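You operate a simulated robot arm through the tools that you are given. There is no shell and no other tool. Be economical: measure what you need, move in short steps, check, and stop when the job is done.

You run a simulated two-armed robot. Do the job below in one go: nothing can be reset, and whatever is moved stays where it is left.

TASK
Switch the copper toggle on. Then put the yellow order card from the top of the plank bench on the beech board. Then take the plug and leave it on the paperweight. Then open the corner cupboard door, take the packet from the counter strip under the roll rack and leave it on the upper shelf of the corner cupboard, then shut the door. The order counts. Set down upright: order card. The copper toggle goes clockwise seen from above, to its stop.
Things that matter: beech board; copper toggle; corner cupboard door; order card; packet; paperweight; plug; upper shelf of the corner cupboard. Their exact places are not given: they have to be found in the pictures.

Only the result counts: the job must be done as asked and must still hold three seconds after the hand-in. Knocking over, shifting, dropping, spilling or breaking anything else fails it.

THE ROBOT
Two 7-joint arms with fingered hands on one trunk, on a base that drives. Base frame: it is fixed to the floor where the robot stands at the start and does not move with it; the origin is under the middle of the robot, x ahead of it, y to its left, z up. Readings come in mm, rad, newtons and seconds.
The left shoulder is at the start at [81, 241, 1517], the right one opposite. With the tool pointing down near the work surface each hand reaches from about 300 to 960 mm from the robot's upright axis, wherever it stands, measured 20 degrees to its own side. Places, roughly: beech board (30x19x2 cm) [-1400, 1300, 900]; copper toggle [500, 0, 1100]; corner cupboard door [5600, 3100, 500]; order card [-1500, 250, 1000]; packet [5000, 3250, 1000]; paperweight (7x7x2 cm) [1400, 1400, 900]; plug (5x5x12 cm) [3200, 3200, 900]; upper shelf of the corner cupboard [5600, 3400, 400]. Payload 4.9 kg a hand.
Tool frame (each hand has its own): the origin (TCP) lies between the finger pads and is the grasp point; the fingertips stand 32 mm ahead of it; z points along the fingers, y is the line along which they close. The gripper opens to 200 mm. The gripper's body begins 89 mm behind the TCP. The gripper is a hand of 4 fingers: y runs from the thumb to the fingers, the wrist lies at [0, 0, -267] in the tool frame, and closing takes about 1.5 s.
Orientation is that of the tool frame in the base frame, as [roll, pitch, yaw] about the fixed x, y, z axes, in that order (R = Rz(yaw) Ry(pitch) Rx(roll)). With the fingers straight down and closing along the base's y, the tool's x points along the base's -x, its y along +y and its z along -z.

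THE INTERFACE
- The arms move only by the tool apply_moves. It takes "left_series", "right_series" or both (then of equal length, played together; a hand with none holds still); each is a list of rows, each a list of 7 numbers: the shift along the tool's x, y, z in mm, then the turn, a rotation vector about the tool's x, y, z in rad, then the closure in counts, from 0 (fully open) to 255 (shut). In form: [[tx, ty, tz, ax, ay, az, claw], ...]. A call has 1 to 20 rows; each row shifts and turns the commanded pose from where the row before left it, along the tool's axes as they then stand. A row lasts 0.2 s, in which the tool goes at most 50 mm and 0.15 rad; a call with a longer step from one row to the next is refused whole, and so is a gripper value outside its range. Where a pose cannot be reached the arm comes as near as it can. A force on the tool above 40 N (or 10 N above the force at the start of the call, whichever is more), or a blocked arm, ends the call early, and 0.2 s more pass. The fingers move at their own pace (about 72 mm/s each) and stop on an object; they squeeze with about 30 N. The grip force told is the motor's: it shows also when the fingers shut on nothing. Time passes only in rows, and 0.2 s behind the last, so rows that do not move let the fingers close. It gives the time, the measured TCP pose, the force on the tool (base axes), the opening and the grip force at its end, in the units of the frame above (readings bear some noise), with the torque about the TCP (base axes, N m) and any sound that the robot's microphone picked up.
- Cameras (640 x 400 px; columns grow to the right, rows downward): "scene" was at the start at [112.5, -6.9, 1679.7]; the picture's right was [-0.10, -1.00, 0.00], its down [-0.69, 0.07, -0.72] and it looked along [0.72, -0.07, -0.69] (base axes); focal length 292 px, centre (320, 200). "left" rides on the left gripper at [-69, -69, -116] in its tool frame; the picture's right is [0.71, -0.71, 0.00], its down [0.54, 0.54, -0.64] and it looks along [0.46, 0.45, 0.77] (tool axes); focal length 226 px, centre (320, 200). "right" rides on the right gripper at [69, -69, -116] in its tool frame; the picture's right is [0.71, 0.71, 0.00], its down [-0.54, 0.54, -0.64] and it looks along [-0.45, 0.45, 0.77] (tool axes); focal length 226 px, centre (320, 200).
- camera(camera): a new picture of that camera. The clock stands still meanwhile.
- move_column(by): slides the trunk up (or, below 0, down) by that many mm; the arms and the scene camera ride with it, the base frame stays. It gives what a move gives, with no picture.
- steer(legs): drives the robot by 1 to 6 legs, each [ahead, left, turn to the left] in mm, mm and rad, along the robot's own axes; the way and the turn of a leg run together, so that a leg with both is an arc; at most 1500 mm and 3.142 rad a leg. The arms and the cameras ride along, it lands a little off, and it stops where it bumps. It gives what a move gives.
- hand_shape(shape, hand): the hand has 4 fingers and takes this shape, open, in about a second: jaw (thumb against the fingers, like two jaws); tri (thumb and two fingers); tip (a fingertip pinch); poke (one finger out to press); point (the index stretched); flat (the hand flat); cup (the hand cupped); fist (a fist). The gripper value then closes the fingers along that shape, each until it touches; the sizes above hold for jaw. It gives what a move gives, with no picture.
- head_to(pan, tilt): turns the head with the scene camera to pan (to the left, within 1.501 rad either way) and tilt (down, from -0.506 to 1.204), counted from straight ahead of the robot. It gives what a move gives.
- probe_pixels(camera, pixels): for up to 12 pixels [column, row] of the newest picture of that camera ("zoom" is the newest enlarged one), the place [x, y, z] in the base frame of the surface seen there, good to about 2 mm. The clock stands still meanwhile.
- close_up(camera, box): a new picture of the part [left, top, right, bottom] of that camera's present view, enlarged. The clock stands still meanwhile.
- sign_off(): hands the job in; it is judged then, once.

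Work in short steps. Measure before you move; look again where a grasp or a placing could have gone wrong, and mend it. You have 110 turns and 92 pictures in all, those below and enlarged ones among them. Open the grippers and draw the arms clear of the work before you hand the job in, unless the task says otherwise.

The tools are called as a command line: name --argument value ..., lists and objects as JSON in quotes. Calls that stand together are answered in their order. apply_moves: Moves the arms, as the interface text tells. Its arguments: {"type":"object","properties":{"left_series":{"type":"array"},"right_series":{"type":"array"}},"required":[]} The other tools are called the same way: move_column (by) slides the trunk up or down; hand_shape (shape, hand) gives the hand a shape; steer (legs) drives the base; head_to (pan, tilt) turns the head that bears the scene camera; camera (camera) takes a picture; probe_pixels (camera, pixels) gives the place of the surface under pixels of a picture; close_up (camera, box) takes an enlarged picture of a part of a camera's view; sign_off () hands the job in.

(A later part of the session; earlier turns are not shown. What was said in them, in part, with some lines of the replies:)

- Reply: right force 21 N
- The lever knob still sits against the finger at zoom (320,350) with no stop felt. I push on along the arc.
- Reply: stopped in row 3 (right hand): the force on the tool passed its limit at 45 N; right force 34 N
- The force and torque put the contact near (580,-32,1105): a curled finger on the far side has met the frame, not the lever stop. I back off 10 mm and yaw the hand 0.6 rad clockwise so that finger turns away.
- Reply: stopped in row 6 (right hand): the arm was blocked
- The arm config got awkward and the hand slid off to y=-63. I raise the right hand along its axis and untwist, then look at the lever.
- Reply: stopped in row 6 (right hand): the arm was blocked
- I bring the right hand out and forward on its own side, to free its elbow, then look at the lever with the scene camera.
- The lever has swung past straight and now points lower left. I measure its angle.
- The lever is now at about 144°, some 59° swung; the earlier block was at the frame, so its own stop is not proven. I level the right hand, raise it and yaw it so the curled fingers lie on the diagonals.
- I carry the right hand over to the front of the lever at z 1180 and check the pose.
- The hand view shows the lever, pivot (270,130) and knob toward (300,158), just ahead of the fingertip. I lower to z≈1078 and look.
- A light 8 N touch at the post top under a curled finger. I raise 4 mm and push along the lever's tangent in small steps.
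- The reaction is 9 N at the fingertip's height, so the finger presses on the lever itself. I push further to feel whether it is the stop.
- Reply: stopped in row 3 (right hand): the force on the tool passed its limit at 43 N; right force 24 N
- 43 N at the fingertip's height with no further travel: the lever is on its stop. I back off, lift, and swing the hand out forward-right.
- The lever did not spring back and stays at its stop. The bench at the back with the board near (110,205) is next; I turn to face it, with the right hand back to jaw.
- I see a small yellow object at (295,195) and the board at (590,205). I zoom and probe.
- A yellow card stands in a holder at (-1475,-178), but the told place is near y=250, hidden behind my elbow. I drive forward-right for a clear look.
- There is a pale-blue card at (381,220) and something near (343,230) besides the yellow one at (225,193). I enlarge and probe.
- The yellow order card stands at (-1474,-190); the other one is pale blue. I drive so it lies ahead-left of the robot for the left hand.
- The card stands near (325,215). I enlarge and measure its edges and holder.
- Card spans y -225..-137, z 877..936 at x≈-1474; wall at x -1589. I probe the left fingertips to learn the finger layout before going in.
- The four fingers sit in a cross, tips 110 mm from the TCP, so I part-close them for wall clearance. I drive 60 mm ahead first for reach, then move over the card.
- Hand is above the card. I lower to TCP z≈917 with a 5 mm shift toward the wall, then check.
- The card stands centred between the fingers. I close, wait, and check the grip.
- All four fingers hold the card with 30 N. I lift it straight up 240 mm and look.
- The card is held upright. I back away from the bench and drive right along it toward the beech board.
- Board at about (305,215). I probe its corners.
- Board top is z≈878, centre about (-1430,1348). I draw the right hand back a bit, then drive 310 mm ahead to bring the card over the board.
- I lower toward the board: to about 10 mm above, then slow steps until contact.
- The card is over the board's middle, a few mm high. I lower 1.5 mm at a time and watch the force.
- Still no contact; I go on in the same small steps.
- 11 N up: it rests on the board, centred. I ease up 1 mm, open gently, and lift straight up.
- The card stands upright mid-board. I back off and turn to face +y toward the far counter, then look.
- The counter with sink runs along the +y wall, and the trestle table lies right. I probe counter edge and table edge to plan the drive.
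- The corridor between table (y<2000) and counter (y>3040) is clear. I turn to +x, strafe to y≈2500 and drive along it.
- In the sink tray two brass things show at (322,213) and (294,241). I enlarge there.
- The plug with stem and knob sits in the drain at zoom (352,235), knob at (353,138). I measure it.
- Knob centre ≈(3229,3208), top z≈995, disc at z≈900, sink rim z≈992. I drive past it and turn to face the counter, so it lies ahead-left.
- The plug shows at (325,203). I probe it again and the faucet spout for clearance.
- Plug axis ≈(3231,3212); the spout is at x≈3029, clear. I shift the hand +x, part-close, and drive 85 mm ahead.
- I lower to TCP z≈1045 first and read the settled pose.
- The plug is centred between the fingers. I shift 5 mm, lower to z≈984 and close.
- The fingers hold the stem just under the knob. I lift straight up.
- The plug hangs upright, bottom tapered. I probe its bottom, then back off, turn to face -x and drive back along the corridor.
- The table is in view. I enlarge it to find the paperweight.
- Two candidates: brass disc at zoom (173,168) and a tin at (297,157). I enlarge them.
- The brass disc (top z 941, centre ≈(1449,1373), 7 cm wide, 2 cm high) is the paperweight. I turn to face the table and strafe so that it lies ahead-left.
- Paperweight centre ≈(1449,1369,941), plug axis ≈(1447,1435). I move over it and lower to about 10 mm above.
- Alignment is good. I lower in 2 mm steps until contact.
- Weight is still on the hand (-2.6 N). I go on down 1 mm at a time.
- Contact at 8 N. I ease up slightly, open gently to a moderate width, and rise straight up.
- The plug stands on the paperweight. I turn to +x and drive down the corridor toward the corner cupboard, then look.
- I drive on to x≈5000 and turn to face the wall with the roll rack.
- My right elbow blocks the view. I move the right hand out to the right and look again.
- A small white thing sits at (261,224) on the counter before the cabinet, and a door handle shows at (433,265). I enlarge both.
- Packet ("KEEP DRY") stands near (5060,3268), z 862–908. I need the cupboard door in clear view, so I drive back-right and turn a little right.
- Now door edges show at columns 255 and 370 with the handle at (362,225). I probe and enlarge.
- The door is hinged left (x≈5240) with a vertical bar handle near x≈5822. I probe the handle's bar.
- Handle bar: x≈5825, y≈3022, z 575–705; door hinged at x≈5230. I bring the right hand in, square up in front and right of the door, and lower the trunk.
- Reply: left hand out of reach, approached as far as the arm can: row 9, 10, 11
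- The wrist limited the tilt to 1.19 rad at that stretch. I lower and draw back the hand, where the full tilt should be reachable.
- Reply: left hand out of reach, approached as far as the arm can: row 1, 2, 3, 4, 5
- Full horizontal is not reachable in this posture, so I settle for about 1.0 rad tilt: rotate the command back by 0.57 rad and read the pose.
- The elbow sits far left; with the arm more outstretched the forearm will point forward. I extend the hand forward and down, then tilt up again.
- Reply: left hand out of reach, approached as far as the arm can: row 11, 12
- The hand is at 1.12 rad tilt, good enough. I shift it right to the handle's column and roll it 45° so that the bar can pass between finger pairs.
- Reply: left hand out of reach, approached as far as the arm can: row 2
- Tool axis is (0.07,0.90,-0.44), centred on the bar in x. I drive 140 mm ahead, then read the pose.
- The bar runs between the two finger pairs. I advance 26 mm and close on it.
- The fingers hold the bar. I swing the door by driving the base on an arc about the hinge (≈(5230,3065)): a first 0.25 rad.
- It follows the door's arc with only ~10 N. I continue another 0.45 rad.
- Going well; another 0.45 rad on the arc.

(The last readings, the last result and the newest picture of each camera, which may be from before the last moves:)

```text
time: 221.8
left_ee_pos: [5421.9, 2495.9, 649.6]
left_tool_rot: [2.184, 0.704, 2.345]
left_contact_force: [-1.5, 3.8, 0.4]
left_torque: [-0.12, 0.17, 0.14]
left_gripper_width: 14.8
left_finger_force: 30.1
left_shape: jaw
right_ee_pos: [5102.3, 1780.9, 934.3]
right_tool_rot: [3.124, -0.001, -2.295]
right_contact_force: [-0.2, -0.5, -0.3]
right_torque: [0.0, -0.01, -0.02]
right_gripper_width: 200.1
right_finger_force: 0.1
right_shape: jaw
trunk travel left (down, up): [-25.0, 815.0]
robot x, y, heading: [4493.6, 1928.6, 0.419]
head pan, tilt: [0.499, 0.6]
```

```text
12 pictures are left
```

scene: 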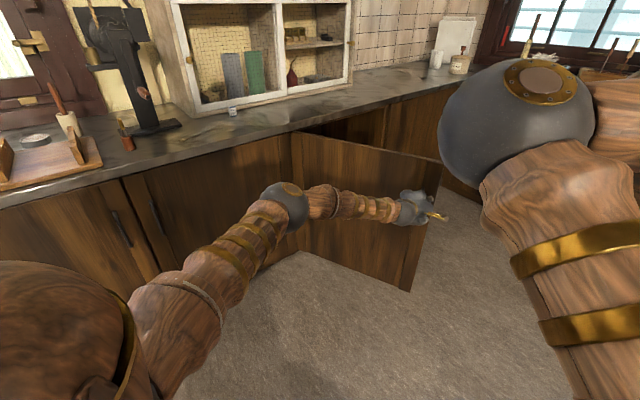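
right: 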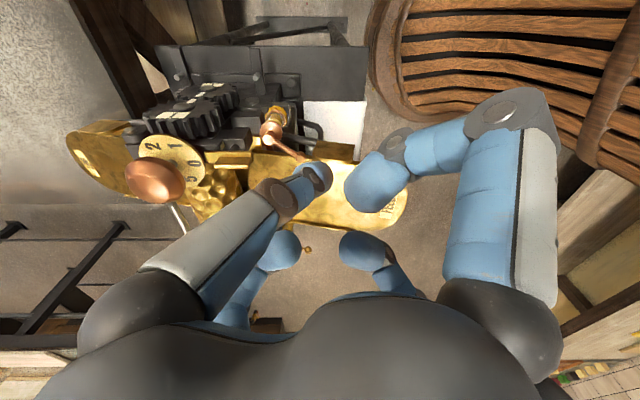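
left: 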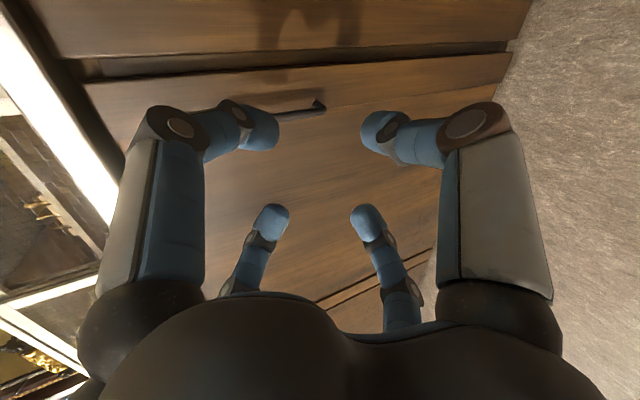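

Door is about 65° open and the arm is clear of the counter. One more 0.5 rad.

steer --legs '[[-370, 568, -0.5]]'

```text
time: 225.5
left_ee_pos: [5120.6, 2475.4, 650.4]
left_tool_rot: [2.181, 0.704, 1.846]
left_contact_force: [-3.7, -17.3, 1.0]
left_torque: [-0.31, 0.27, -0.25]
left_gripper_width: 15.0
left_finger_force: 30.3
left_shape: jaw
right_ee_pos: [4500.9, 1999.9, 933.8]
right_tool_rot: [3.124, 0.001, -2.792]
right_contact_force: [-0.1, -0.3, 1.0]
right_torque: [0.01, -0.01, -0.01]
right_gripper_width: 199.9
right_finger_force: 0.0
right_shape: jaw
trunk travel left (down, up): [-25.0, 815.0]
robot x, y, heading: [4033.5, 2418.4, -0.081]
head pan, tilt: [0.499, 0.6]
```

The door is about 95° open. I release the handle, draw the left hand back, raise the trunk and turn the left hand down again.

apply_moves --left_series '[[0, 0, 0, 0, 0, 0, 200], [0, 0, 0, 0, 0, 0, 150], [0, 0, 0, 0, 0, 0, 140], [0, 0, 0, 0, 0, 0, 140], [0, 0, 0, 0, 0, 0, 140], [0, 0, -25, 0, 0, 0, 140], [0, 0, -35, 0, 0, 0, 140], [0, 0, -40, 0, 0, 0, 140], [0, 0, -40, 0, 0, 0, 140], [0, 0, -40, 0, 0, 0, 140]]'

move_column --by 400

apply_moves --left_series '[[0, 0, -20, 0, 0, -0.131, 140], [0, 0, -20, 0, 0, -0.131, 140], [0, 0, -20, 0, 0, -0.131, 100], [0, 0, -20, 0, 0, -0.131, 60], [0, 0, 0, 0, 0, -0.131, 0], [0, 0, 0, 0, 0, -0.131, 0], [0, 0, 0, 0, 0.14, 0, 0], [0, 0, 0, 0, 0.14, 0, 0], [0, 0, 0, 0, 0.14, 0, 0], [0, 0, 0, 0, 0.14, 0, 0], [0, 0, -20, 0, 0.14, 0, 0], [0, 0, -20, 0, 0.14, 0, 0], [0, 0, -20, 0, 0.14, 0, 0], [0, 0, -20, 0, 0.13, 0, 0]]'

camera --camera "scene"

```text
time: 227.7
left_ee_pos: [4970.7, 2524.5, 743.9]
left_tool_rot: [2.183, 0.704, 1.847]
left_contact_force: [0.5, 0.0, -0.1]
left_torque: [-0.03, 0.01, 0.01]
left_gripper_width: 90.3
left_finger_force: 0.0
left_shape: jaw
left hand out of reach, approached as far as the arm can: row 8, 9
right_ee_pos: [4500.5, 2000.4, 933.5]
right_tool_rot: [3.126, 0.001, -2.793]
right_contact_force: [1.3, 0.1, -0.1]
right_torque: [0.02, 0.0, -0.04]
right_gripper_width: 200.1
right_finger_force: 0.1
right_shape: jaw
trunk travel left (down, up): [-25.0, 815.0]
robot x, y, heading: [4031.4, 2421.4, -0.083]
head pan, tilt: [0.499, 0.6]
```

```text
time: 231.6
left_ee_pos: [4971.1, 2524.3, 1141.5]
left_tool_rot: [2.188, 0.701, 1.848]
left_contact_force: [0.0, 0.8, -0.3]
left_torque: [0.01, 0.03, -0.04]
left_gripper_width: 90.2
left_finger_force: 0.0
left_shape: jaw
right_ee_pos: [4501.9, 1999.9, 1334.5]
right_tool_rot: [3.125, 0.0, -2.79]
right_contact_force: [0.6, -0.6, -0.8]
right_torque: [-0.02, -0.02, 0.0]
right_gripper_width: 199.8
right_finger_force: 0.1
right_shape: jaw
trunk travel left (down, up): [-425.0, 415.0]
robot x, y, heading: [4032.4, 2418.9, -0.081]
head pan, tilt: [0.499, 0.6]
```

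```text
time: 234.6
left_ee_pos: [4874.1, 2537.8, 1250.8]
left_tool_rot: [-3.124, 0.003, 2.999]
left_contact_force: [0.0, -0.2, 0.3]
left_torque: [0.03, -0.01, 0.0]
left_gripper_width: 199.9
left_finger_force: 0.0
left_shape: jaw
right_ee_pos: [4501.4, 1999.5, 1332.2]
right_tool_rot: [3.125, 0.0, -2.791]
right_contact_force: [-0.8, -0.8, -0.2]
right_torque: [0.02, 0.04, 0.0]
right_gripper_width: 199.8
right_finger_force: 0.0
right_shape: jaw
trunk travel left (down, up): [-425.0, 415.0]
robot x, y, heading: [4031.1, 2417.5, -0.078]
head pan, tilt: [0.499, 0.6]
```

```text
11 pictures are left
```

scene: 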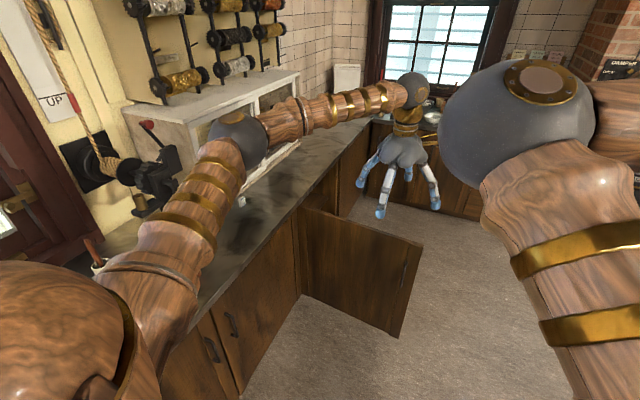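

The door stands open. I tuck the left hand back, drive past the crank stand, and square up so the packet lies ahead-right for the right hand.

apply_moves --left_series '[[48, 0, 0, 0, 0, 0, 0], [48, 0, 0, 0, 0, 0, 0], [48, 0, 0, 0, 0, 0, 0], [48, 0, 0, 0, 0, 0, 0], [48, 0, 0, 0, 0, 0, 0], [48, 0, 0, 0, 0, 0, 0], [48, 0, 0, 0, 0, 0, 0]]'

steer --legs '[[760, -230, 0], [0, 0, 1.649], [220, 0, 0]]'

head_to --pan -0.3 --tilt 0.7

camera --camera "scene"

```text
time: 236.2
left_ee_pos: [4541.4, 2589.5, 1251.3]
left_tool_rot: [-3.121, 0.004, 3.0]
left_contact_force: [-0.4, -0.4, 0.5]
left_torque: [-0.01, -0.03, -0.02]
left_gripper_width: 199.5
left_finger_force: 0.0
left_shape: jaw
right_ee_pos: [4498.3, 2000.7, 1333.9]
right_tool_rot: [3.127, 0.001, -2.79]
right_contact_force: [-0.4, 1.0, 0.4]
right_torque: [0.0, -0.04, 0.01]
right_gripper_width: 199.9
right_finger_force: 0.0
right_shape: jaw
trunk travel left (down, up): [-425.0, 415.0]
robot x, y, heading: [4031.8, 2418.5, -0.077]
head pan, tilt: [0.499, 0.6]
```

```text
time: 245.7
left_ee_pos: [4618.3, 2845.1, 1251.7]
left_tool_rot: [-3.124, 0.007, -1.694]
left_contact_force: [0.1, -0.2, -0.5]
left_torque: [0.03, -0.02, -0.04]
left_gripper_width: 199.8
left_finger_force: 0.2
left_shape: jaw
right_ee_pos: [5207.1, 2816.6, 1335.1]
right_tool_rot: [3.128, 0.002, -1.2]
right_contact_force: [-1.0, 0.3, -0.7]
right_torque: [0.05, 0.01, -0.01]
right_gripper_width: 200.0
right_finger_force: 0.1
right_shape: jaw
trunk travel left (down, up): [-425.0, 415.0]
robot x, y, heading: [4801.1, 2340.7, 1.511]
head pan, tilt: [0.499, 0.6]
```

```text
time: 246.8
left_ee_pos: [4617.3, 2848.2, 1250.0]
left_tool_rot: [-3.124, 0.005, -1.693]
left_contact_force: [0.2, -0.1, -0.7]
left_torque: [0.03, 0.0, 0.0]
left_gripper_width: 200.0
left_finger_force: 0.1
left_shape: jaw
right_ee_pos: [5206.8, 2818.7, 1333.4]
right_tool_rot: [3.127, 0.002, -1.199]
right_contact_force: [0.5, 0.6, 0.9]
right_torque: [0.03, -0.01, 0.02]
right_gripper_width: 199.8
right_finger_force: 0.1
right_shape: jaw
trunk travel left (down, up): [-425.0, 415.0]
robot x, y, heading: [4797.3, 2340.4, 1.516]
head pan, tilt: [-0.3, 0.7]
```

```text
10 pictures are left
```

scene: 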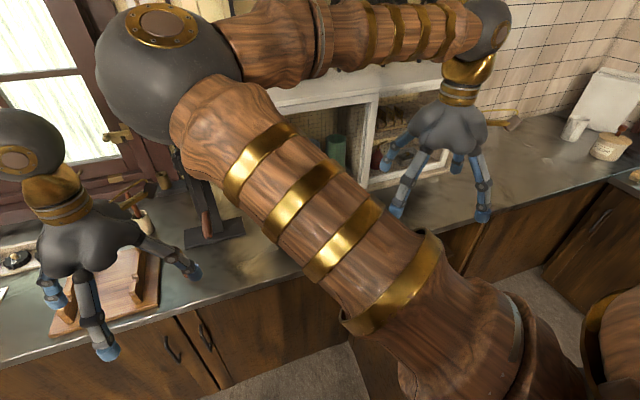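

My arm hides the packet, but it was measured at x≈5060, front y≈3266, z 862–908, close before the tall cabinet. I use a fingertip pinch with the right hand tilted forward, and approach to a pre-grasp point.

hand_shape --hand "right" --shape "tip"

apply_moves --right_series '[[0, 0, 0, 0, 0, 0.124, 0], [0, 0, 0, 0, 0, 0.124, 0], [0, 0, 0, 0, 0, 0.124, 0], [0, 0, 0, 0, -0.142, 0, 0], [0, 0, 0, 0, -0.142, 0, 0], [0, 0, 0, 0, -0.142, 0, 0], [0, 0, 0, 0, -0.142, 0, 0], [0, 0, 0, 0, -0.142, 0, 0], [0, 0, 0, 0, -0.14, 0, 0], [7.5, 13.4, 44.3, 0, 0, 0, 0], [7.5, 13.4, 44.3, 0, 0, 0, 0], [7.5, 13.4, 44.3, 0, 0, 0, 0], [7.5, 13.4, 44.3, 0, 0, 0, 0], [7.5, 13.4, 44.3, 0, 0, 0, 0], [7.5, 13.4, 44.3, 0, 0, 0, 0], [7.5, 13.4, 44.3, 0, 0, 0, 0], [7.5, 13.4, 44.3, 0, 0, 0, 0], [7.5, 13.4, 44.3, 0, 0, 0, 0], [7.5, 13.4, 44.3, 0, 0, 0, 0], [0, 0, 0, 0, 0, 0, 0]]'

camera --camera "right"

```text
time: 247.7
left_ee_pos: [4617.0, 2849.0, 1250.9]
left_tool_rot: [-3.121, 0.003, -1.692]
left_contact_force: [0.8, 0.1, 1.1]
left_torque: [0.01, -0.01, 0.03]
left_gripper_width: 200.0
left_finger_force: 0.1
left_shape: jaw
right_ee_pos: [5206.8, 2819.6, 1333.3]
right_tool_rot: [3.126, 0.0, -1.199]
right_contact_force: [-0.3, 0.0, 0.4]
right_torque: [0.01, 0.04, 0.03]
right_gripper_width: 199.9
right_finger_force: 0.0
right_shape: tip
trunk travel left (down, up): [-425.0, 415.0]
robot x, y, heading: [4797.9, 2344.3, 1.513]
head pan, tilt: [-0.3, 0.7]
```

```text
time: 251.9
left_ee_pos: [4616.0, 2848.4, 1251.5]
left_tool_rot: [-3.123, 0.005, -1.694]
left_contact_force: [-0.2, 0.0, -0.7]
left_torque: [-0.02, 0.0, -0.02]
left_gripper_width: 200.0
left_finger_force: 0.0
left_shape: jaw
right_ee_pos: [5089.4, 3131.3, 999.3]
right_tool_rot: [3.117, 0.844, -1.589]
right_contact_force: [0.2, -0.4, -0.3]
right_torque: [-0.02, -0.02, 0.0]
right_gripper_width: 199.8
right_finger_force: 0.0
right_shape: tip
right hand out of reach, approached as far as the arm can: row 8, 9
trunk travel left (down, up): [-425.0, 415.0]
robot x, y, heading: [4794.8, 2339.9, 1.508]
head pan, tilt: [-0.3, 0.7]
```

```text
9 pictures are left
```

right: 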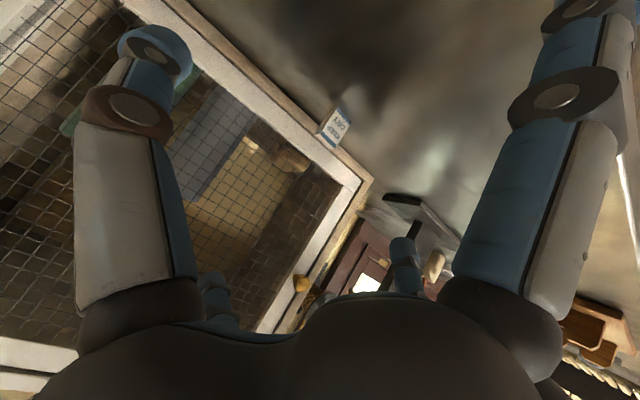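

The packet shows at (335,128) near the cabinet base. I probe packet, cabinet and the spare fingers in this picture.

probe_pixels --camera "right" --pixels '[[338, 126], [326, 130], [342, 112], [330, 140], [345, 122], [300, 125], [320, 150], [355, 180], [290, 85], [372, 110], [155, 45], [600, 60]]'

close_up --camera "right" --box '[300, 95, 380, 155]'

```text
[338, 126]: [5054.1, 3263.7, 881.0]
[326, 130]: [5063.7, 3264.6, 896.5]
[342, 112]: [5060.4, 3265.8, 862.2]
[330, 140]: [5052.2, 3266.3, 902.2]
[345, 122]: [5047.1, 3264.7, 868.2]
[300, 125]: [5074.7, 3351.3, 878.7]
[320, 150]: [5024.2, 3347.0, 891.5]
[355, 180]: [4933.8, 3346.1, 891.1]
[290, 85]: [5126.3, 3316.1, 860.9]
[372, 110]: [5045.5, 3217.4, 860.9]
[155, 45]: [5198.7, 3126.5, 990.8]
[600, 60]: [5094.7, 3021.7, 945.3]
```

```text
6.67 times, centred on (340, 125) of right
```

zoom: 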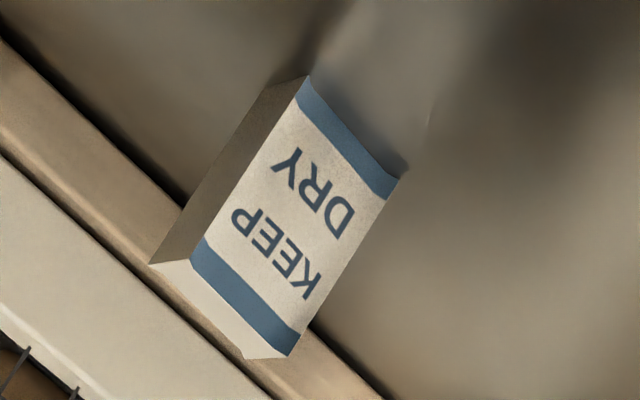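

The cabinet base front is at y≈3346 and the packet (≈34×23 mm) centres at (5057,3276). I go back to jaw, lessen the tilt to 0.55 rad, part-close, and move just above the packet.

hand_shape --hand "right" --shape "jaw"

apply_moves --right_series '[[0, 0, 0, 0, 0.147, 0, 100], [0, 0, 0, 0, 0.147, 0, 166], [0, 0, 0, 0, 0, 0, 166], [0, 0, 0, 0, 0, 0, 166], [0, 0, 0, 0, 0, 0, 166], [-23.9, 8, 30.5, 0, 0, 0, 166], [-23.9, 8, 30.5, 0, 0, 0, 166], [-23.9, 8, 30.5, 0, 0, 0, 166], [-23.9, 8, 30.5, 0, 0, 0, 166], [0, 0, 0, 0, 0, 0, 166]]'

camera --camera "right"

```text
time: 252.8
left_ee_pos: [4617.2, 2848.7, 1250.4]
left_tool_rot: [-3.121, 0.003, -1.694]
left_contact_force: [-0.2, -0.6, 0.9]
left_torque: [0.0, -0.03, 0.01]
left_gripper_width: 199.9
left_finger_force: 0.1
left_shape: jaw
right_ee_pos: [5089.0, 3132.2, 999.9]
right_tool_rot: [3.119, 0.846, -1.587]
right_contact_force: [0.0, -0.2, 0.7]
right_torque: [0.0, 0.02, 0.03]
right_gripper_width: 200.1
right_finger_force: 0.1
right_shape: jaw
trunk travel left (down, up): [-425.0, 415.0]
robot x, y, heading: [4795.2, 2343.4, 1.512]
head pan, tilt: [-0.3, 0.7]
```

```text
time: 255.0
left_ee_pos: [4618.0, 2847.1, 1251.5]
left_tool_rot: [-3.123, 0.006, -1.693]
left_contact_force: [0.1, -0.2, -0.5]
left_torque: [0.01, 0.01, 0.01]
left_gripper_width: 199.9
left_finger_force: 0.0
left_shape: jaw
right_ee_pos: [5055.6, 3273.4, 946.5]
right_tool_rot: [3.122, 0.552, -1.579]
right_contact_force: [0.0, 0.2, -1.6]
right_torque: [0.0, 0.01, -0.01]
right_gripper_width: 70.1
right_finger_force: 0.1
right_shape: jaw
trunk travel left (down, up): [-425.0, 415.0]
robot x, y, heading: [4796.5, 2343.7, 1.509]
head pan, tilt: [-0.3, 0.7]
```

```text
7 pictures are left
```

right: 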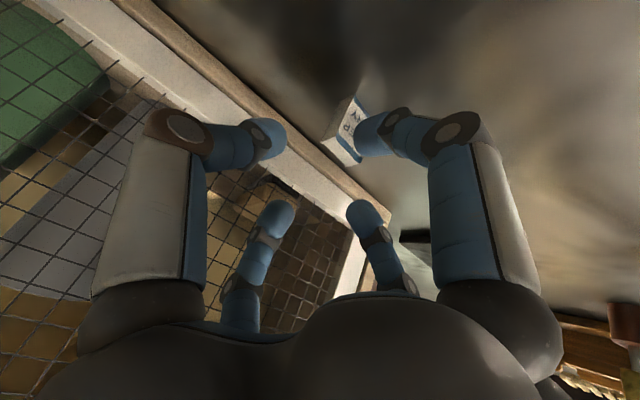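

I probe the packet's top corners to centre on it.

probe_pixels --camera "right" --pixels '[[345, 150], [333, 140], [338, 152], [350, 158], [328, 138], [352, 105], [345, 115], [340, 130], [356, 160], [324, 142]]'

```text
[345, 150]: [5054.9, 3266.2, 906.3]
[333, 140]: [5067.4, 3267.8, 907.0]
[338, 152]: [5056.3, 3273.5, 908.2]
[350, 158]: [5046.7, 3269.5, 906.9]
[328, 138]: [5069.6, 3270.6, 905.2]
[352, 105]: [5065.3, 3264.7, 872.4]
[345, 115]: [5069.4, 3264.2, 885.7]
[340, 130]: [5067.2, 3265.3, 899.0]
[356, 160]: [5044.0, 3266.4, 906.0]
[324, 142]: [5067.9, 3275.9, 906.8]
```

Top centre is (5057,3272), z 907. I move back 11 mm to centre the finger line, then down 32 mm, and close.

apply_moves --right_series '[[9.4, -1.5, -5.8, 0, 0, 0, 166], [8.4, 0, 13.6, 0, 0, 0, 166], [8.4, 0, 13.6, 0, 0, 0, 166], [0, 0, 0, 0, 0, 0, 166], [0, 0, 0, 0, 0, 0, 200], [0, 0, 0, 0, 0, 0, 230], [0, 0, 0, 0, 0, 0, 255], [0, 0, 0, 0, 0, 0, 255], [0, 0, 0, 0, 0, 0, 255], [0, 0, 0, 0, 0, 0, 255]]'

camera --camera "right"

```text
time: 257.2
left_ee_pos: [4617.5, 2848.6, 1250.9]
left_tool_rot: [-3.123, 0.004, -1.694]
left_contact_force: [0.0, -0.1, 0.2]
left_torque: [-0.04, 0.02, 0.01]
left_gripper_width: 200.1
left_finger_force: 0.1
left_shape: jaw
right_ee_pos: [5057.1, 3263.0, 914.4]
right_tool_rot: [3.124, 0.552, -1.58]
right_contact_force: [0.4, 0.1, -0.4]
right_torque: [0.02, -0.01, 0.02]
right_gripper_width: 25.8
right_finger_force: 30.3
right_shape: jaw
trunk travel left (down, up): [-425.0, 415.0]
robot x, y, heading: [4796.8, 2342.7, 1.51]
head pan, tilt: [-0.3, 0.7]
```

```text
6 pictures are left
```

right: 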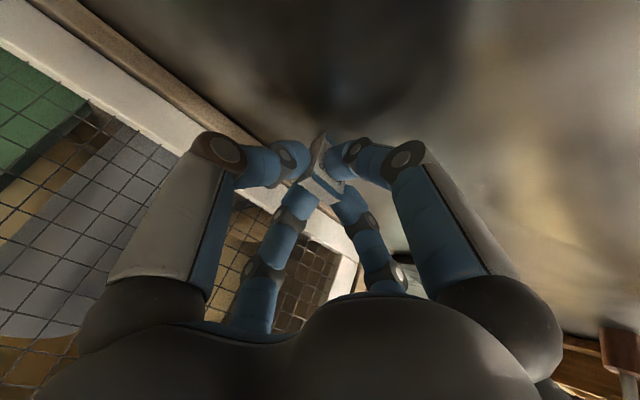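

The packet is gripped. I lift it, draw it back from the cabinet, then drive around the open door to the cupboard's front.

apply_moves --right_series '[[-10, 0, -17, 0, 0, 0, 255], [-21, 0, -34, 0, 0, 0, 255], [-21, 0, -34, 0, 0, 0, 255], [-21, 0, -34, 0, 0, 0, 255], [-21, 0, -34, 0, 0, 0, 255], [-21, 0, -34, 0, 0, 0, 255], [-21, 0, -34, 0, 0, 0, 255], [34, 0, -21, 0, 0, 0, 255], [34, 0, -21, 0, 0, 0, 255], [34, 0, -21, 0, 0, 0, 255], [34, 0, -21, 0, 0, 0, 255], [34, 0, -21, 0, 0, 0, 255], [34, 0, -21, 0, 0, 0, 255], [34, 0, -21, 0, 0, 0, 255], [34, 0, -21, 0, 0, 0, 255]]' --left_series '[[0, 0, 0, 0, 0, 0, 0], [0, 0, 0, 0, 0, 0, 0], [0, 0, 0, 0, 0, 0, 0], [0, 0, 0, 0, 0, 0, 0], [0, 0, 0, 0, 0, 0, 0], [0, 0, -20, 0, 0, 0, 0], [0, 0, -20, 0, 0, 0, 0], [0, 0, -20, 0, 0, 0, 0], [0, 0, -20, 0, 0, 0, 0], [0, 0, -20, 0, 0, 0, 0], [0, 0, -20, 0, 0, 0, 0], [0, 0, 0, 0, 0, 0, 0], [0, 0, 0, 0, 0, 0, 0], [0, 0, 0, 0, 0, 0, 0], [0, 0, 0, 0, 0, 0, 0]]'

steer --legs '[[-330, 0, 0.06], [0, -790, 0]]'

move_column --by -400

head_to --pan 0.1 --tilt 0.5

camera --camera "scene"

```text
time: 260.4
left_ee_pos: [4613.9, 2844.8, 1371.2]
left_tool_rot: [-3.121, 0.005, -1.693]
left_contact_force: [0.0, -0.3, -0.6]
left_torque: [0.01, -0.02, -0.02]
left_gripper_width: 199.8
left_finger_force: 0.0
left_shape: jaw
right_ee_pos: [5059.7, 2942.5, 1174.8]
right_tool_rot: [3.125, 0.551, -1.579]
right_contact_force: [-0.6, 0.1, -0.2]
right_torque: [0.02, -0.03, 0.01]
right_gripper_width: 25.9
right_finger_force: 30.4
right_shape: jaw
trunk travel left (down, up): [-425.0, 415.0]
robot x, y, heading: [4798.6, 2344.6, 1.515]
head pan, tilt: [-0.3, 0.7]
```

```text
time: 266.4
left_ee_pos: [5357.7, 2501.1, 1370.9]
left_tool_rot: [-3.123, 0.006, -1.631]
left_contact_force: [-0.8, 0.7, -1.2]
left_torque: [0.02, -0.01, 0.0]
left_gripper_width: 200.2
left_finger_force: 0.0
left_shape: jaw
right_ee_pos: [5797.0, 2625.8, 1174.9]
right_tool_rot: [3.125, 0.553, -1.519]
right_contact_force: [0.3, 0.0, -0.6]
right_torque: [0.0, 0.02, 0.01]
right_gripper_width: 25.8
right_finger_force: 29.5
right_shape: jaw
trunk travel left (down, up): [-425.0, 415.0]
robot x, y, heading: [5576.1, 2007.6, 1.578]
head pan, tilt: [-0.3, 0.7]
```

```text
time: 270.2
left_ee_pos: [5357.8, 2502.9, 970.5]
left_tool_rot: [-3.123, 0.006, -1.631]
left_contact_force: [0.6, -0.2, 0.0]
left_torque: [0.0, -0.02, 0.03]
left_gripper_width: 200.1
left_finger_force: 0.1
left_shape: jaw
right_ee_pos: [5797.1, 2626.1, 774.5]
right_tool_rot: [3.124, 0.552, -1.52]
right_contact_force: [-0.7, 0.5, -0.2]
right_torque: [-0.02, 0.04, 0.02]
right_gripper_width: 25.7
right_finger_force: 30.1
right_shape: jaw
trunk travel left (down, up): [-25.0, 815.0]
robot x, y, heading: [5572.0, 2010.7, 1.578]
head pan, tilt: [-0.3, 0.7]
```

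```text
time: 271.1
left_ee_pos: [5358.1, 2502.4, 970.6]
left_tool_rot: [-3.123, 0.007, -1.63]
left_contact_force: [0.1, 0.2, 0.6]
left_torque: [0.04, 0.01, -0.01]
left_gripper_width: 199.7
left_finger_force: 0.1
left_shape: jaw
right_ee_pos: [5797.3, 2625.1, 774.1]
right_tool_rot: [3.124, 0.551, -1.519]
right_contact_force: [0.6, -0.4, -0.6]
right_torque: [0.01, 0.02, -0.01]
right_gripper_width: 25.6
right_finger_force: 30.2
right_shape: jaw
trunk travel left (down, up): [-25.0, 815.0]
robot x, y, heading: [5573.4, 2008.1, 1.575]
head pan, tilt: [0.099, 0.499]
```

```text
5 pictures are left
```

scene: 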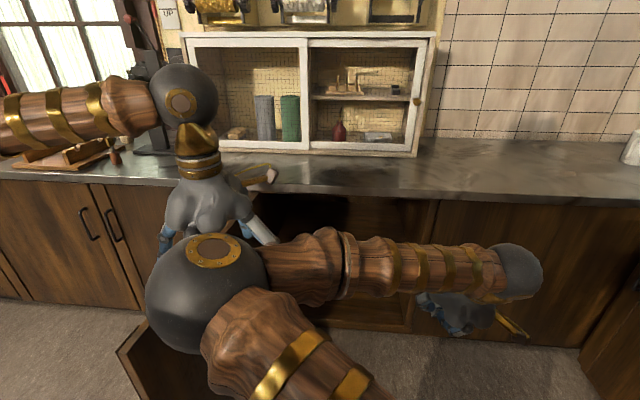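

The cupboard's inside is partly visible (cols 265–430, rows 200–330). I probe it for the shelf height and extents.

probe_pixels --camera "scene" --pixels '[[320, 215], [400, 225], [425, 230], [300, 300], [380, 305], [400, 315], [350, 325], [405, 330], [285, 215], [430, 220], [370, 298], [400, 300]]'

close_up --camera "scene" --box '[256, 185, 448, 345]'

```text
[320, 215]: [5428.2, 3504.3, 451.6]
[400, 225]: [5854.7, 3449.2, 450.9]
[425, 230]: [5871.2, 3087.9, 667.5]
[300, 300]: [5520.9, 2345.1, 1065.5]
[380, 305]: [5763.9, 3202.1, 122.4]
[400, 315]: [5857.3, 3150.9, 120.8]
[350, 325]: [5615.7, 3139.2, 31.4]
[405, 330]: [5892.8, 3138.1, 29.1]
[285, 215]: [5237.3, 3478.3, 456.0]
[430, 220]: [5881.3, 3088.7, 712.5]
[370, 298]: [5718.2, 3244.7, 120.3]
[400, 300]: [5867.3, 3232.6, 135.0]
```

```text
2.50 times, centred on (352, 265) of scene
```

zoom: 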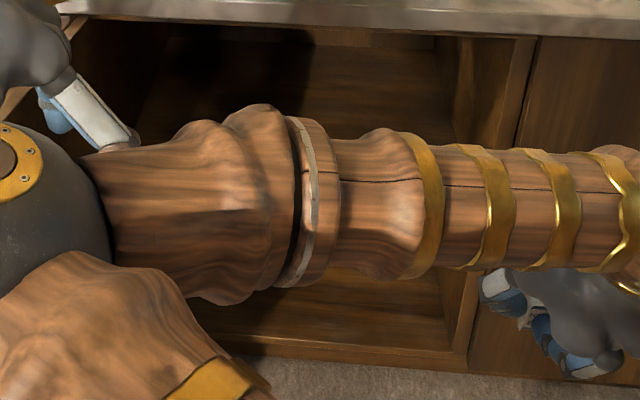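

The upper shelf surface is at z≈451. I probe more to find its front edge.

probe_pixels --camera "zoom" --pixels '[[320, 105], [400, 120], [440, 130], [470, 140], [150, 120], [180, 110], [465, 130], [430, 290], [440, 300], [380, 100], [480, 60], [460, 280]]'

```text
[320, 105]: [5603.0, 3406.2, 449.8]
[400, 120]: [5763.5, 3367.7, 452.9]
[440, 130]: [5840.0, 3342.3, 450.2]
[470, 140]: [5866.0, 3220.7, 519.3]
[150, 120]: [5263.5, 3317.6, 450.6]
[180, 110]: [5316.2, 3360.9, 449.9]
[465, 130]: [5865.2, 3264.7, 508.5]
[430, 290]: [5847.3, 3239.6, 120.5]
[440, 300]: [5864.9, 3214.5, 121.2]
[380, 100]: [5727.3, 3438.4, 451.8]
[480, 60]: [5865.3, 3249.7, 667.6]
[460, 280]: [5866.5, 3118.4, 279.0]
```

The shelf (z≈451) spans x 5240–5865, seen from y 3317 back. I shift the packet hand into an outstretched pose (x≈5690, z≈560, tilt ≈1.05) in front of the opening, after backing up a bit.

steer --legs '[[-100, 0, 0]]'

apply_moves --right_series '[[-22.4, 9.6, 36.6, 0, 0, 0, 255], [-22.4, 9.6, 36.6, 0, 0, 0, 255], [-22.4, 9.6, 36.6, 0, 0, 0, 255], [-22.4, 9.6, 36.6, 0, 0, 0, 255], [-22.4, 9.6, 36.6, 0, 0, 0, 255], [-22.4, 9.6, 36.6, 0, 0, 0, 255], [-22.4, 9.6, 36.6, 0, 0, 0, 255], [-22.4, 9.6, 36.6, 0, 0, 0, 255], [-22.4, 9.6, 36.6, 0, 0, 0, 255], [-22.4, 9.6, 36.6, 0, 0, 0, 255], [-22.4, 9.6, 36.6, 0, 0, 0, 255], [0, 0, 0, 0, -0.12, 0, 255], [0, 0, 0, 0, -0.12, 0, 255], [0, 0, 0, 0, -0.12, 0, 255], [0, 0, 0, 0, -0.12, 0, 255], [0, 0, 0, 0, 0, 0, 255]]'

```text
time: 272.2
left_ee_pos: [5358.8, 2401.8, 970.6]
left_tool_rot: [-3.123, 0.005, -1.632]
left_contact_force: [0.5, 0.5, 0.2]
left_torque: [0.04, 0.04, 0.0]
left_gripper_width: 199.5
left_finger_force: 0.0
left_shape: jaw
right_ee_pos: [5798.3, 2523.8, 775.1]
right_tool_rot: [3.122, 0.552, -1.521]
right_contact_force: [-0.4, 0.3, -1.3]
right_torque: [0.01, 0.0, -0.01]
right_gripper_width: 25.9
right_finger_force: 29.3
right_shape: jaw
trunk travel left (down, up): [-25.0, 815.0]
robot x, y, heading: [5573.4, 1910.8, 1.571]
head pan, tilt: [0.099, 0.499]
```

```text
time: 275.6
left_ee_pos: [5359.5, 2403.1, 969.6]
left_tool_rot: [-3.122, 0.004, -1.632]
left_contact_force: [0.3, 0.0, -0.2]
left_torque: [0.0, 0.01, 0.02]
left_gripper_width: 199.8
left_finger_force: 0.0
left_shape: jaw
right_ee_pos: [5663.3, 2939.2, 561.9]
right_tool_rot: [3.116, 1.033, -1.534]
right_contact_force: [1.4, -0.2, -0.4]
right_torque: [-0.01, 0.0, -0.01]
right_gripper_width: 25.6
right_finger_force: 29.7
right_shape: jaw
trunk travel left (down, up): [-25.0, 815.0]
robot x, y, heading: [5574.4, 1905.7, 1.575]
head pan, tilt: [0.099, 0.499]
```

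The pose is reached. I lower 40 mm to z≈522 and drive into the opening.

apply_moves --right_series '[[17, 0, 10.3, 0, 0, 0, 255], [17, 0, 10.3, 0, 0, 0, 255], [0, 0, 0, 0, 0, 0, 255]]'

steer --legs '[[250, 0, 0], [150, 0, 0]]'

camera --camera "right"

```text
time: 276.4
left_ee_pos: [5359.2, 2403.3, 971.1]
left_tool_rot: [-3.123, 0.005, -1.634]
left_contact_force: [0.0, 0.4, 0.1]
left_torque: [0.01, 0.03, -0.02]
left_gripper_width: 199.8
left_finger_force: 0.0
left_shape: jaw
right_ee_pos: [5664.2, 2939.7, 522.0]
right_tool_rot: [3.115, 1.031, -1.537]
right_contact_force: [0.8, 0.7, -0.1]
right_torque: [0.01, 0.0, 0.04]
right_gripper_width: 25.4
right_finger_force: 30.1
right_shape: jaw
trunk travel left (down, up): [-25.0, 815.0]
robot x, y, heading: [5573.5, 1913.3, 1.574]
head pan, tilt: [0.099, 0.499]
```

```text
time: 279.2
left_ee_pos: [5354.0, 2798.3, 969.9]
left_tool_rot: [-3.122, 0.004, -1.627]
left_contact_force: [0.5, 0.7, 0.0]
left_torque: [-0.02, 0.04, 0.02]
left_gripper_width: 199.7
left_finger_force: 0.1
left_shape: jaw
right_ee_pos: [5656.7, 3337.6, 520.5]
right_tool_rot: [3.115, 1.03, -1.529]
right_contact_force: [0.0, -0.6, 0.5]
right_torque: [-0.01, 0.0, 0.04]
right_gripper_width: 25.5
right_finger_force: 30.1
right_shape: jaw
trunk travel left (down, up): [-25.0, 815.0]
robot x, y, heading: [5573.7, 2305.4, 1.578]
head pan, tilt: [0.099, 0.499]
```

```text
3 pictures are left
```

right: 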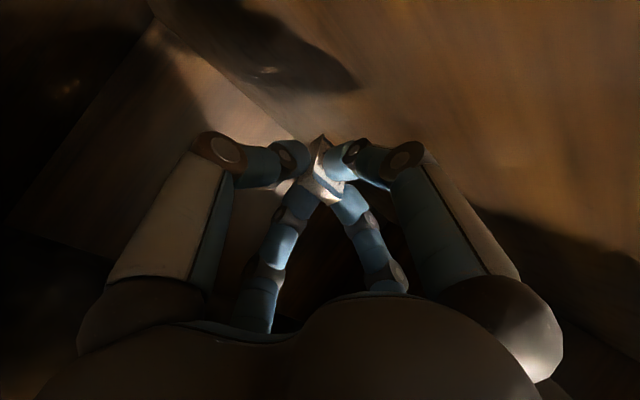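

Inside, above the shelf. I lower in 3 mm steps and read the force.

apply_moves --right_series '[[2.6, 0, 1.55, 0, 0, 0, 255], [2.6, 0, 1.55, 0, 0, 0, 255], [2.6, 0, 1.55, 0, 0, 0, 255], [2.6, 0, 1.55, 0, 0, 0, 255], [2.6, 0, 1.55, 0, 0, 0, 255], [0, 0, 0, 0, 0, 0, 255]]'

probe_pixels --camera "right" --pixels '[[322, 150], [318, 190], [330, 200], [400, 90], [340, 130], [260, 110], [100, 150], [560, 200]]'

```text
time: 280.6
left_ee_pos: [5353.0, 2798.4, 970.1]
left_tool_rot: [-3.121, 0.006, -1.625]
left_contact_force: [0.7, -0.2, 0.2]
left_torque: [0.0, -0.03, 0.0]
left_gripper_width: 200.1
left_finger_force: 0.1
left_shape: jaw
right_ee_pos: [5657.1, 3336.8, 507.1]
right_tool_rot: [3.115, 1.031, -1.53]
right_contact_force: [-0.1, 0.8, -0.6]
right_torque: [-0.04, 0.0, -0.01]
right_gripper_width: 25.6
right_finger_force: 30.3
right_shape: jaw
trunk travel left (down, up): [-25.0, 815.0]
robot x, y, heading: [5568.4, 2304.7, 1.579]
head pan, tilt: [0.099, 0.499]
```

```text
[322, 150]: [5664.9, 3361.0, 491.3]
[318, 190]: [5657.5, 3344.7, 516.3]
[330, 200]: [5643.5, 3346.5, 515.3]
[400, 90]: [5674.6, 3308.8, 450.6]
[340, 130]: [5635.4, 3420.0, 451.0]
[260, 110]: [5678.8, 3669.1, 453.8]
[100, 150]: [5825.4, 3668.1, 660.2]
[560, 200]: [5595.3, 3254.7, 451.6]
```

No contact yet at 507. I continue with 2 mm steps.

apply_moves --right_series '[[1.7, 0, 1.03, 0, 0, 0, 255], [1.7, 0, 1.03, 0, 0, 0, 255], [1.7, 0, 1.03, 0, 0, 0, 255], [1.7, 0, 1.03, 0, 0, 0, 255], [0, 0, 0, 0, 0, 0, 255]]'

```text
time: 281.8
left_ee_pos: [5352.8, 2798.7, 970.2]
left_tool_rot: [-3.123, 0.004, -1.627]
left_contact_force: [-1.2, -0.5, 0.3]
left_torque: [0.0, 0.01, 0.01]
left_gripper_width: 200.1
left_finger_force: 0.1
left_shape: jaw
right_ee_pos: [5655.2, 3337.0, 498.2]
right_tool_rot: [3.114, 1.031, -1.53]
right_contact_force: [0.1, 0.4, -1.2]
right_torque: [0.01, 0.03, 0.05]
right_gripper_width: 25.7
right_finger_force: 30.2
right_shape: jaw
trunk travel left (down, up): [-25.0, 815.0]
robot x, y, heading: [5572.5, 2304.4, 1.578]
head pan, tilt: [0.099, 0.499]
```

apply_moves --right_series '[[1.3, 0, 0.8, 0, 0, 0, 255], [1.3, 0, 0.8, 0, 0, 0, 255], [1.3, 0, 0.8, 0, 0, 0, 255], [0, 0, 0, 0, 0, 0, 255]]'

```text
time: 282.8
left_ee_pos: [5354.7, 2797.9, 971.1]
left_tool_rot: [-3.122, 0.005, -1.625]
left_contact_force: [0.7, 0.8, -1.7]
left_torque: [0.01, -0.02, 0.05]
left_gripper_width: 199.9
left_finger_force: 0.1
left_shape: jaw
right_ee_pos: [5655.3, 3335.8, 495.6]
right_tool_rot: [3.114, 1.033, -1.53]
right_contact_force: [0.2, 0.1, 4.2]
right_torque: [-0.03, -0.02, -0.02]
right_gripper_width: 25.8
right_finger_force: 30.0
right_shape: jaw
trunk travel left (down, up): [-25.0, 815.0]
robot x, y, heading: [5569.5, 2305.1, 1.575]
head pan, tilt: [0.099, 0.499]
```

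Light contact, 4 N. I open a little, slide back along the tool axis, then open more and withdraw the fingers.

apply_moves --right_series '[[0, 0, 0, 0, 0, 0, 225], [0, 0, 0, 0, 0, 0, 205], [-2, 0, -1, 0, 0, 0, 190], [-2, 0, -1, 0, 0, 0, 185], [-2, 0, -2, 0, 0, 0, 180], [0, 0, -6, 0, 0, 0, 180], [0, 0, -10, 0, 0, 0, 175], [0, 0, -15, 0, 0, 0, 160], [0, 0, -20, 0, 0, 0, 150], [0, 0, -25, 0, 0, 0, 140], [0, 0, 0, 0, 0, 0, 140]]'

close_up --camera "right" --box '[220, 60, 420, 220]'

```text
time: 285.2
left_ee_pos: [5354.1, 2797.9, 970.7]
left_tool_rot: [-3.122, 0.006, -1.624]
left_contact_force: [0.0, -0.3, 0.4]
left_torque: [0.02, -0.02, 0.01]
left_gripper_width: 200.0
left_finger_force: 0.1
left_shape: jaw
right_ee_pos: [5654.8, 3315.8, 512.7]
right_tool_rot: [3.119, 1.033, -1.529]
right_contact_force: [1.6, 3.6, 12.6]
right_torque: [-0.17, -0.12, 0.04]
right_gripper_width: 86.9
right_finger_force: 0.1
right_shape: jaw
right hand out of reach, approached as far as the arm can: row 8, 9, 10
trunk travel left (down, up): [-25.0, 815.0]
robot x, y, heading: [5572.8, 2307.1, 1.581]
head pan, tilt: [0.099, 0.499]
```

```text
2.50 times, centred on (320, 140) of right
```

zoom: 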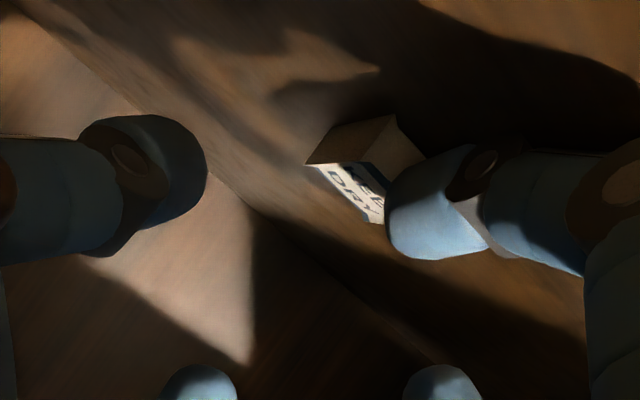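

The packet is free on the shelf; the lower finger just touches the shelf. I raise the trunk 15 mm to clear, then back straight out.

move_column --by 15

steer --legs '[[-120, 0, 0], [-380, 0, 0]]'

close_up --camera "right" --box '[120, 0, 440, 200]'

```text
time: 285.9
left_ee_pos: [5353.1, 2798.4, 984.8]
left_tool_rot: [-3.124, 0.004, -1.625]
left_contact_force: [-1.0, 0.0, -0.3]
left_torque: [-0.05, -0.01, 0.01]
left_gripper_width: 199.9
left_finger_force: 0.1
left_shape: jaw
right_ee_pos: [5655.1, 3317.2, 523.9]
right_tool_rot: [3.116, 1.026, -1.528]
right_contact_force: [0.1, 0.8, 0.2]
right_torque: [-0.03, -0.01, -0.01]
right_gripper_width: 89.9
right_finger_force: 0.0
right_shape: jaw
trunk travel left (down, up): [-40.0, 800.0]
robot x, y, heading: [5571.8, 2308.8, 1.579]
head pan, tilt: [0.099, 0.499]
```

```text
time: 289.1
left_ee_pos: [5358.3, 2297.0, 985.9]
left_tool_rot: [-3.121, 0.006, -1.627]
left_contact_force: [-0.3, 0.7, -0.2]
left_torque: [-0.02, 0.01, -0.03]
left_gripper_width: 199.9
left_finger_force: 0.1
left_shape: jaw
right_ee_pos: [5659.6, 2815.4, 526.5]
right_tool_rot: [3.116, 1.031, -1.531]
right_contact_force: [-0.2, -0.3, -0.3]
right_torque: [0.0, 0.02, -0.01]
right_gripper_width: 89.4
right_finger_force: 0.1
right_shape: jaw
trunk travel left (down, up): [-40.0, 800.0]
robot x, y, heading: [5576.0, 1805.4, 1.579]
head pan, tilt: [0.099, 0.499]
```

```text
2.00 times, centred on (280, 100) of right
```

zoom: 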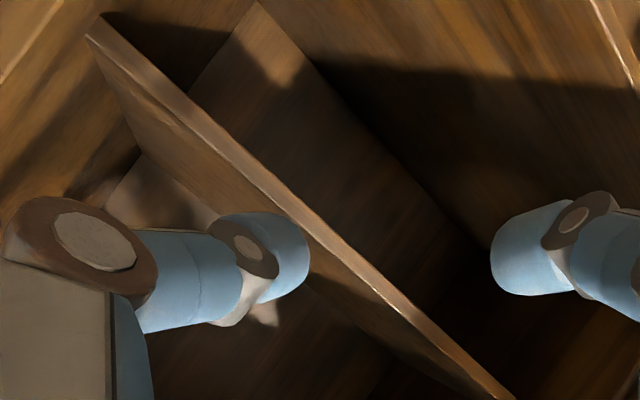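

A pale corner shows at zoom (267,315), perhaps the packet on the shelf. I probe it.

probe_pixels --camera "zoom" --pixels '[[267, 315], [262, 308], [272, 322], [275, 312], [250, 320], [290, 330], [240, 315], [170, 175], [120, 60]]'

```text
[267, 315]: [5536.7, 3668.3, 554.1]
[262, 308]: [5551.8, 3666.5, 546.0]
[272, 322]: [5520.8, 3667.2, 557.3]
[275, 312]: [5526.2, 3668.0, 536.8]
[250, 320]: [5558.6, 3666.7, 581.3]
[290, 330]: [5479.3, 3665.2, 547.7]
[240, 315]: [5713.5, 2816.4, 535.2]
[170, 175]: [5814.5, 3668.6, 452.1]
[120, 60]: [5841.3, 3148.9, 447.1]
```

About 103 turns are used, so I combine steps: close the right fingers, raise over the open door, cross to its outer side, lower, and sweep the door shut along an arc by driving.

apply_moves --right_series '[[0, 0, 0, 0, 0, 0, 255], [0, 0, 0, 0, 0, 0, 255], [0, 0, 0, 0, 0, 0, 255], [0, 0, 0, 0, 0, 0, 255], [0, 0, 0, 0, 0, 0, 255]]'

move_column --by 400

steer --legs '[[-242, 660, 0]]'

move_column --by -400

steer --legs '[[10, -277, 0], [56, -147, 0], [64, -96, 0], [86, -76, 0], [103, -51, 0]]'

```text
time: 290.3
left_ee_pos: [5357.7, 2299.4, 984.7]
left_tool_rot: [-3.124, 0.006, -1.626]
left_contact_force: [0.6, -0.2, 0.3]
left_torque: [0.0, 0.03, 0.01]
left_gripper_width: 199.9
left_finger_force: 0.1
left_shape: jaw
right_ee_pos: [5660.3, 2814.4, 527.2]
right_tool_rot: [3.117, 1.027, -1.531]
right_contact_force: [-0.5, 0.3, -0.2]
right_torque: [0.02, -0.02, -0.02]
right_gripper_width: 0.3
right_finger_force: 30.1
right_shape: jaw
trunk travel left (down, up): [-40.0, 800.0]
robot x, y, heading: [5578.1, 1805.1, 1.578]
head pan, tilt: [0.099, 0.499]
```

```text
time: 294.1
left_ee_pos: [5358.3, 2296.8, 1384.8]
left_tool_rot: [-3.122, 0.004, -1.627]
left_contact_force: [0.0, 0.3, -0.4]
left_torque: [-0.01, 0.0, -0.02]
left_gripper_width: 199.7
left_finger_force: 0.1
left_shape: jaw
right_ee_pos: [5659.8, 2815.1, 925.7]
right_tool_rot: [3.116, 1.029, -1.531]
right_contact_force: [-0.2, 0.2, 0.0]
right_torque: [-0.01, 0.04, -0.01]
right_gripper_width: 0.0
right_finger_force: 29.7
right_shape: jaw
trunk travel left (down, up): [-440.0, 400.0]
robot x, y, heading: [5573.9, 1803.0, 1.577]
head pan, tilt: [0.099, 0.499]
```

```text
time: 298.0
left_ee_pos: [4695.9, 2045.9, 1385.5]
left_tool_rot: [-3.125, 0.001, -1.622]
left_contact_force: [0.4, 0.1, -0.5]
left_torque: [-0.01, 0.0, 0.03]
left_gripper_width: 199.8
left_finger_force: 0.1
left_shape: jaw
right_ee_pos: [4995.7, 2562.7, 924.0]
right_tool_rot: [3.116, 1.029, -1.527]
right_contact_force: [-0.5, 0.3, -0.8]
right_torque: [0.0, 0.02, 0.03]
right_gripper_width: 0.0
right_finger_force: 29.8
right_shape: jaw
trunk travel left (down, up): [-440.0, 400.0]
robot x, y, heading: [4915.6, 1552.4, 1.585]
head pan, tilt: [0.099, 0.499]
```

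```text
time: 301.8
left_ee_pos: [4695.6, 2045.3, 985.2]
left_tool_rot: [-3.124, 0.005, -1.623]
left_contact_force: [-0.9, -1.1, 0.2]
left_torque: [0.02, -0.01, 0.01]
left_gripper_width: 199.9
left_finger_force: 0.0
left_shape: jaw
right_ee_pos: [4995.7, 2563.9, 526.6]
right_tool_rot: [3.117, 1.028, -1.526]
right_contact_force: [1.2, 0.6, 0.1]
right_torque: [0.02, -0.03, 0.03]
right_gripper_width: 0.0
right_finger_force: 29.7
right_shape: jaw
trunk travel left (down, up): [-40.0, 800.0]
robot x, y, heading: [4915.1, 1550.7, 1.582]
head pan, tilt: [0.099, 0.499]
```

```text
time: 307.2
left_ee_pos: [5333.3, 2372.7, 985.2]
left_tool_rot: [-3.122, 0.003, -1.622]
left_contact_force: [-0.4, -0.2, 0.3]
left_torque: [0.0, -0.01, 0.03]
left_gripper_width: 200.0
left_finger_force: 0.1
left_shape: jaw
right_ee_pos: [5633.3, 2890.7, 525.9]
right_tool_rot: [3.115, 1.028, -1.528]
right_contact_force: [-0.5, -0.1, -0.1]
right_torque: [-0.01, 0.02, 0.03]
right_gripper_width: 0.1
right_finger_force: 30.0
right_shape: jaw
trunk travel left (down, up): [-40.0, 800.0]
robot x, y, heading: [5551.1, 1877.4, 1.587]
head pan, tilt: [0.099, 0.499]
```

The sweep went freely. I drive on the last 120 mm and then press gently with the arm to seat the door.

steer --legs '[[100, -20, 0], [20, 0, 0]]'

apply_moves --right_series '[[-2.6, 0, 4.3, 0, 0, 0, 255], [-2.6, 0, 4.3, 0, 0, 0, 255], [-2.6, 0, 4.3, 0, 0, 0, 255], [-2.6, 0, 4.3, 0, 0, 0, 255], [-2.6, 0, 4.3, 0, 0, 0, 255], [0, 0, 0, 0, 0, 0, 255]]'

```text
time: 308.7
left_ee_pos: [5351.5, 2489.0, 985.3]
left_tool_rot: [-3.122, 0.005, -1.623]
left_contact_force: [-0.1, 0.7, -1.3]
left_torque: [-0.01, -0.01, 0.02]
left_gripper_width: 199.9
left_finger_force: 0.0
left_shape: jaw
right_ee_pos: [5650.2, 3009.2, 526.7]
right_tool_rot: [3.117, 1.028, -1.523]
right_contact_force: [-0.7, 0.9, -0.7]
right_torque: [0.01, -0.02, -0.03]
right_gripper_width: 0.0
right_finger_force: 30.7
right_shape: jaw
trunk travel left (down, up): [-40.0, 800.0]
robot x, y, heading: [5572.7, 2000.2, 1.585]
head pan, tilt: [0.099, 0.499]
```

```text
time: 310.1
left_ee_pos: [5352.4, 2486.9, 985.4]
left_tool_rot: [-3.123, 0.006, -1.622]
left_contact_force: [0.9, 0.5, -0.5]
left_torque: [-0.03, 0.0, -0.01]
left_gripper_width: 199.8
left_finger_force: 0.0
left_shape: jaw
right_ee_pos: [5647.8, 3029.5, 525.1]
right_tool_rot: [3.121, 1.023, -1.518]
right_contact_force: [0.8, -24.1, 7.2]
right_torque: [0.07, 0.0, -0.03]
right_gripper_width: 0.0
right_finger_force: 30.0
right_shape: jaw
trunk travel left (down, up): [-40.0, 800.0]
robot x, y, heading: [5575.1, 2000.3, 1.584]
head pan, tilt: [0.099, 0.499]
stopped in row 6 (right hand): the force on the tool passed its limit at 43 N (the readings are from after the stop); the commanded pose is now the measured one
5 turns are left
```

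The tip met a firm stop at y≈3062, the closed door face. I back away, open the hand, and check with the last picture.

steer --legs '[[-400, 0, 0]]'

apply_moves --right_series '[[0, 0, 0, 0, 0, 0, 0], [0, 0, 0, 0, 0, 0, 0], [0, 0, 0, 0, 0, 0, 0], [0, 0, 0, 0, 0, 0, 0], [0, 0, 0, 0, 0, 0, 0], [0, 0, 0, 0, 0, 0, 0], [0, 0, 0, 0, 0, 0, 0]]'

head_to --pan 0.0 --tilt 0.4

camera --camera "scene"

```text
time: 312.6
left_ee_pos: [5355.3, 2092.7, 985.5]
left_tool_rot: [-3.121, 0.004, -1.622]
left_contact_force: [0.0, -0.8, 0.7]
left_torque: [0.02, 0.01, 0.02]
left_gripper_width: 200.0
left_finger_force: 0.0
left_shape: jaw
right_ee_pos: [5651.0, 2637.2, 523.7]
right_tool_rot: [3.119, 1.023, -1.518]
right_contact_force: [0.1, 0.1, 0.0]
right_torque: [-0.01, -0.03, 0.03]
right_gripper_width: 0.0
right_finger_force: 30.0
right_shape: jaw
trunk travel left (down, up): [-40.0, 800.0]
robot x, y, heading: [5574.0, 1601.8, 1.584]
head pan, tilt: [0.099, 0.499]
```

```text
time: 314.2
left_ee_pos: [5356.0, 2093.0, 985.1]
left_tool_rot: [-3.123, 0.006, -1.621]
left_contact_force: [-0.7, -0.4, -0.1]
left_torque: [-0.01, 0.02, -0.04]
left_gripper_width: 199.9
left_finger_force: 0.0
left_shape: jaw
right_ee_pos: [5651.9, 2635.4, 523.1]
right_tool_rot: [3.117, 1.026, -1.52]
right_contact_force: [0.6, 0.7, -0.7]
right_torque: [0.02, 0.01, -0.01]
right_gripper_width: 199.8
right_finger_force: 0.1
right_shape: jaw
trunk travel left (down, up): [-40.0, 800.0]
robot x, y, heading: [5572.9, 1601.5, 1.585]
head pan, tilt: [0.099, 0.499]
```

```text
time: 314.8
left_ee_pos: [5355.6, 2094.1, 985.6]
left_tool_rot: [-3.122, 0.006, -1.619]
left_contact_force: [1.0, -1.0, -0.1]
left_torque: [-0.02, -0.01, 0.0]
left_gripper_width: 199.8
left_finger_force: 0.0
left_shape: jaw
right_ee_pos: [5652.8, 2636.2, 522.9]
right_tool_rot: [3.119, 1.024, -1.52]
right_contact_force: [0.5, 0.7, 0.5]
right_torque: [-0.01, 0.02, 0.0]
right_gripper_width: 200.2
right_finger_force: 0.1
right_shape: jaw
trunk travel left (down, up): [-40.0, 800.0]
robot x, y, heading: [5577.7, 1600.4, 1.588]
head pan, tilt: [0.0, 0.4]
```

```text
0 pictures are left
4 turns are left
```

scene: 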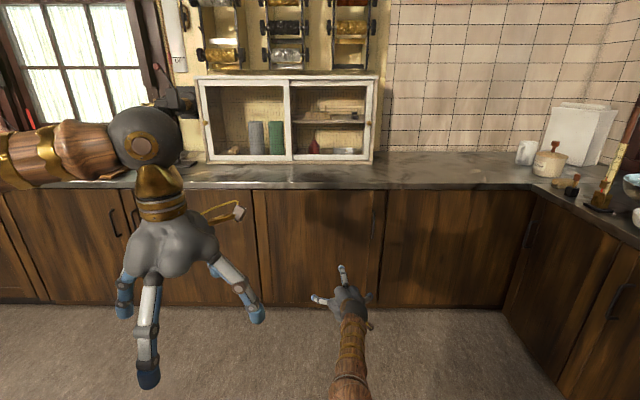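

The door looks shut. I probe near its free edge and the neighbour for flushness.

probe_pixels --camera "scene" --pixels '[[365, 240], [365, 270], [372, 200], [395, 240], [300, 240], [265, 240], [240, 230]]'

```text
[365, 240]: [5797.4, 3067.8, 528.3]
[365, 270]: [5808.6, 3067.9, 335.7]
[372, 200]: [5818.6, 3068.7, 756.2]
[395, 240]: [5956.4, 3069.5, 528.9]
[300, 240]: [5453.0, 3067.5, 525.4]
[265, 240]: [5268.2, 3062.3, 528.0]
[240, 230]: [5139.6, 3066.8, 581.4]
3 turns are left
```

The door is flush with its neighbours at y≈3068, the same as before I opened it. The hands are open and clear, so I hand the job in.

sign_off

```text
The job is handed in.
```

I did all the steps in order and handed the job in; the one thing I couldn't check after the cupboard was shut is the packet's exact position.

- **Copper toggle:** turned clockwise about 60° until it met a firm stop, and it stayed there when I let go.
- **Order card:** the yellow one, standing upright in the middle of the beech board.
- **Plug:** standing on the paperweight, which I took to be the brass disc on the table.
- **Packet:** released on the upper shelf of the corner cupboard. The last picture of it, taken just after release, shows it on the shelf.
- **Cupboard door:** shut, and its face measures level with the neighbouring doors.
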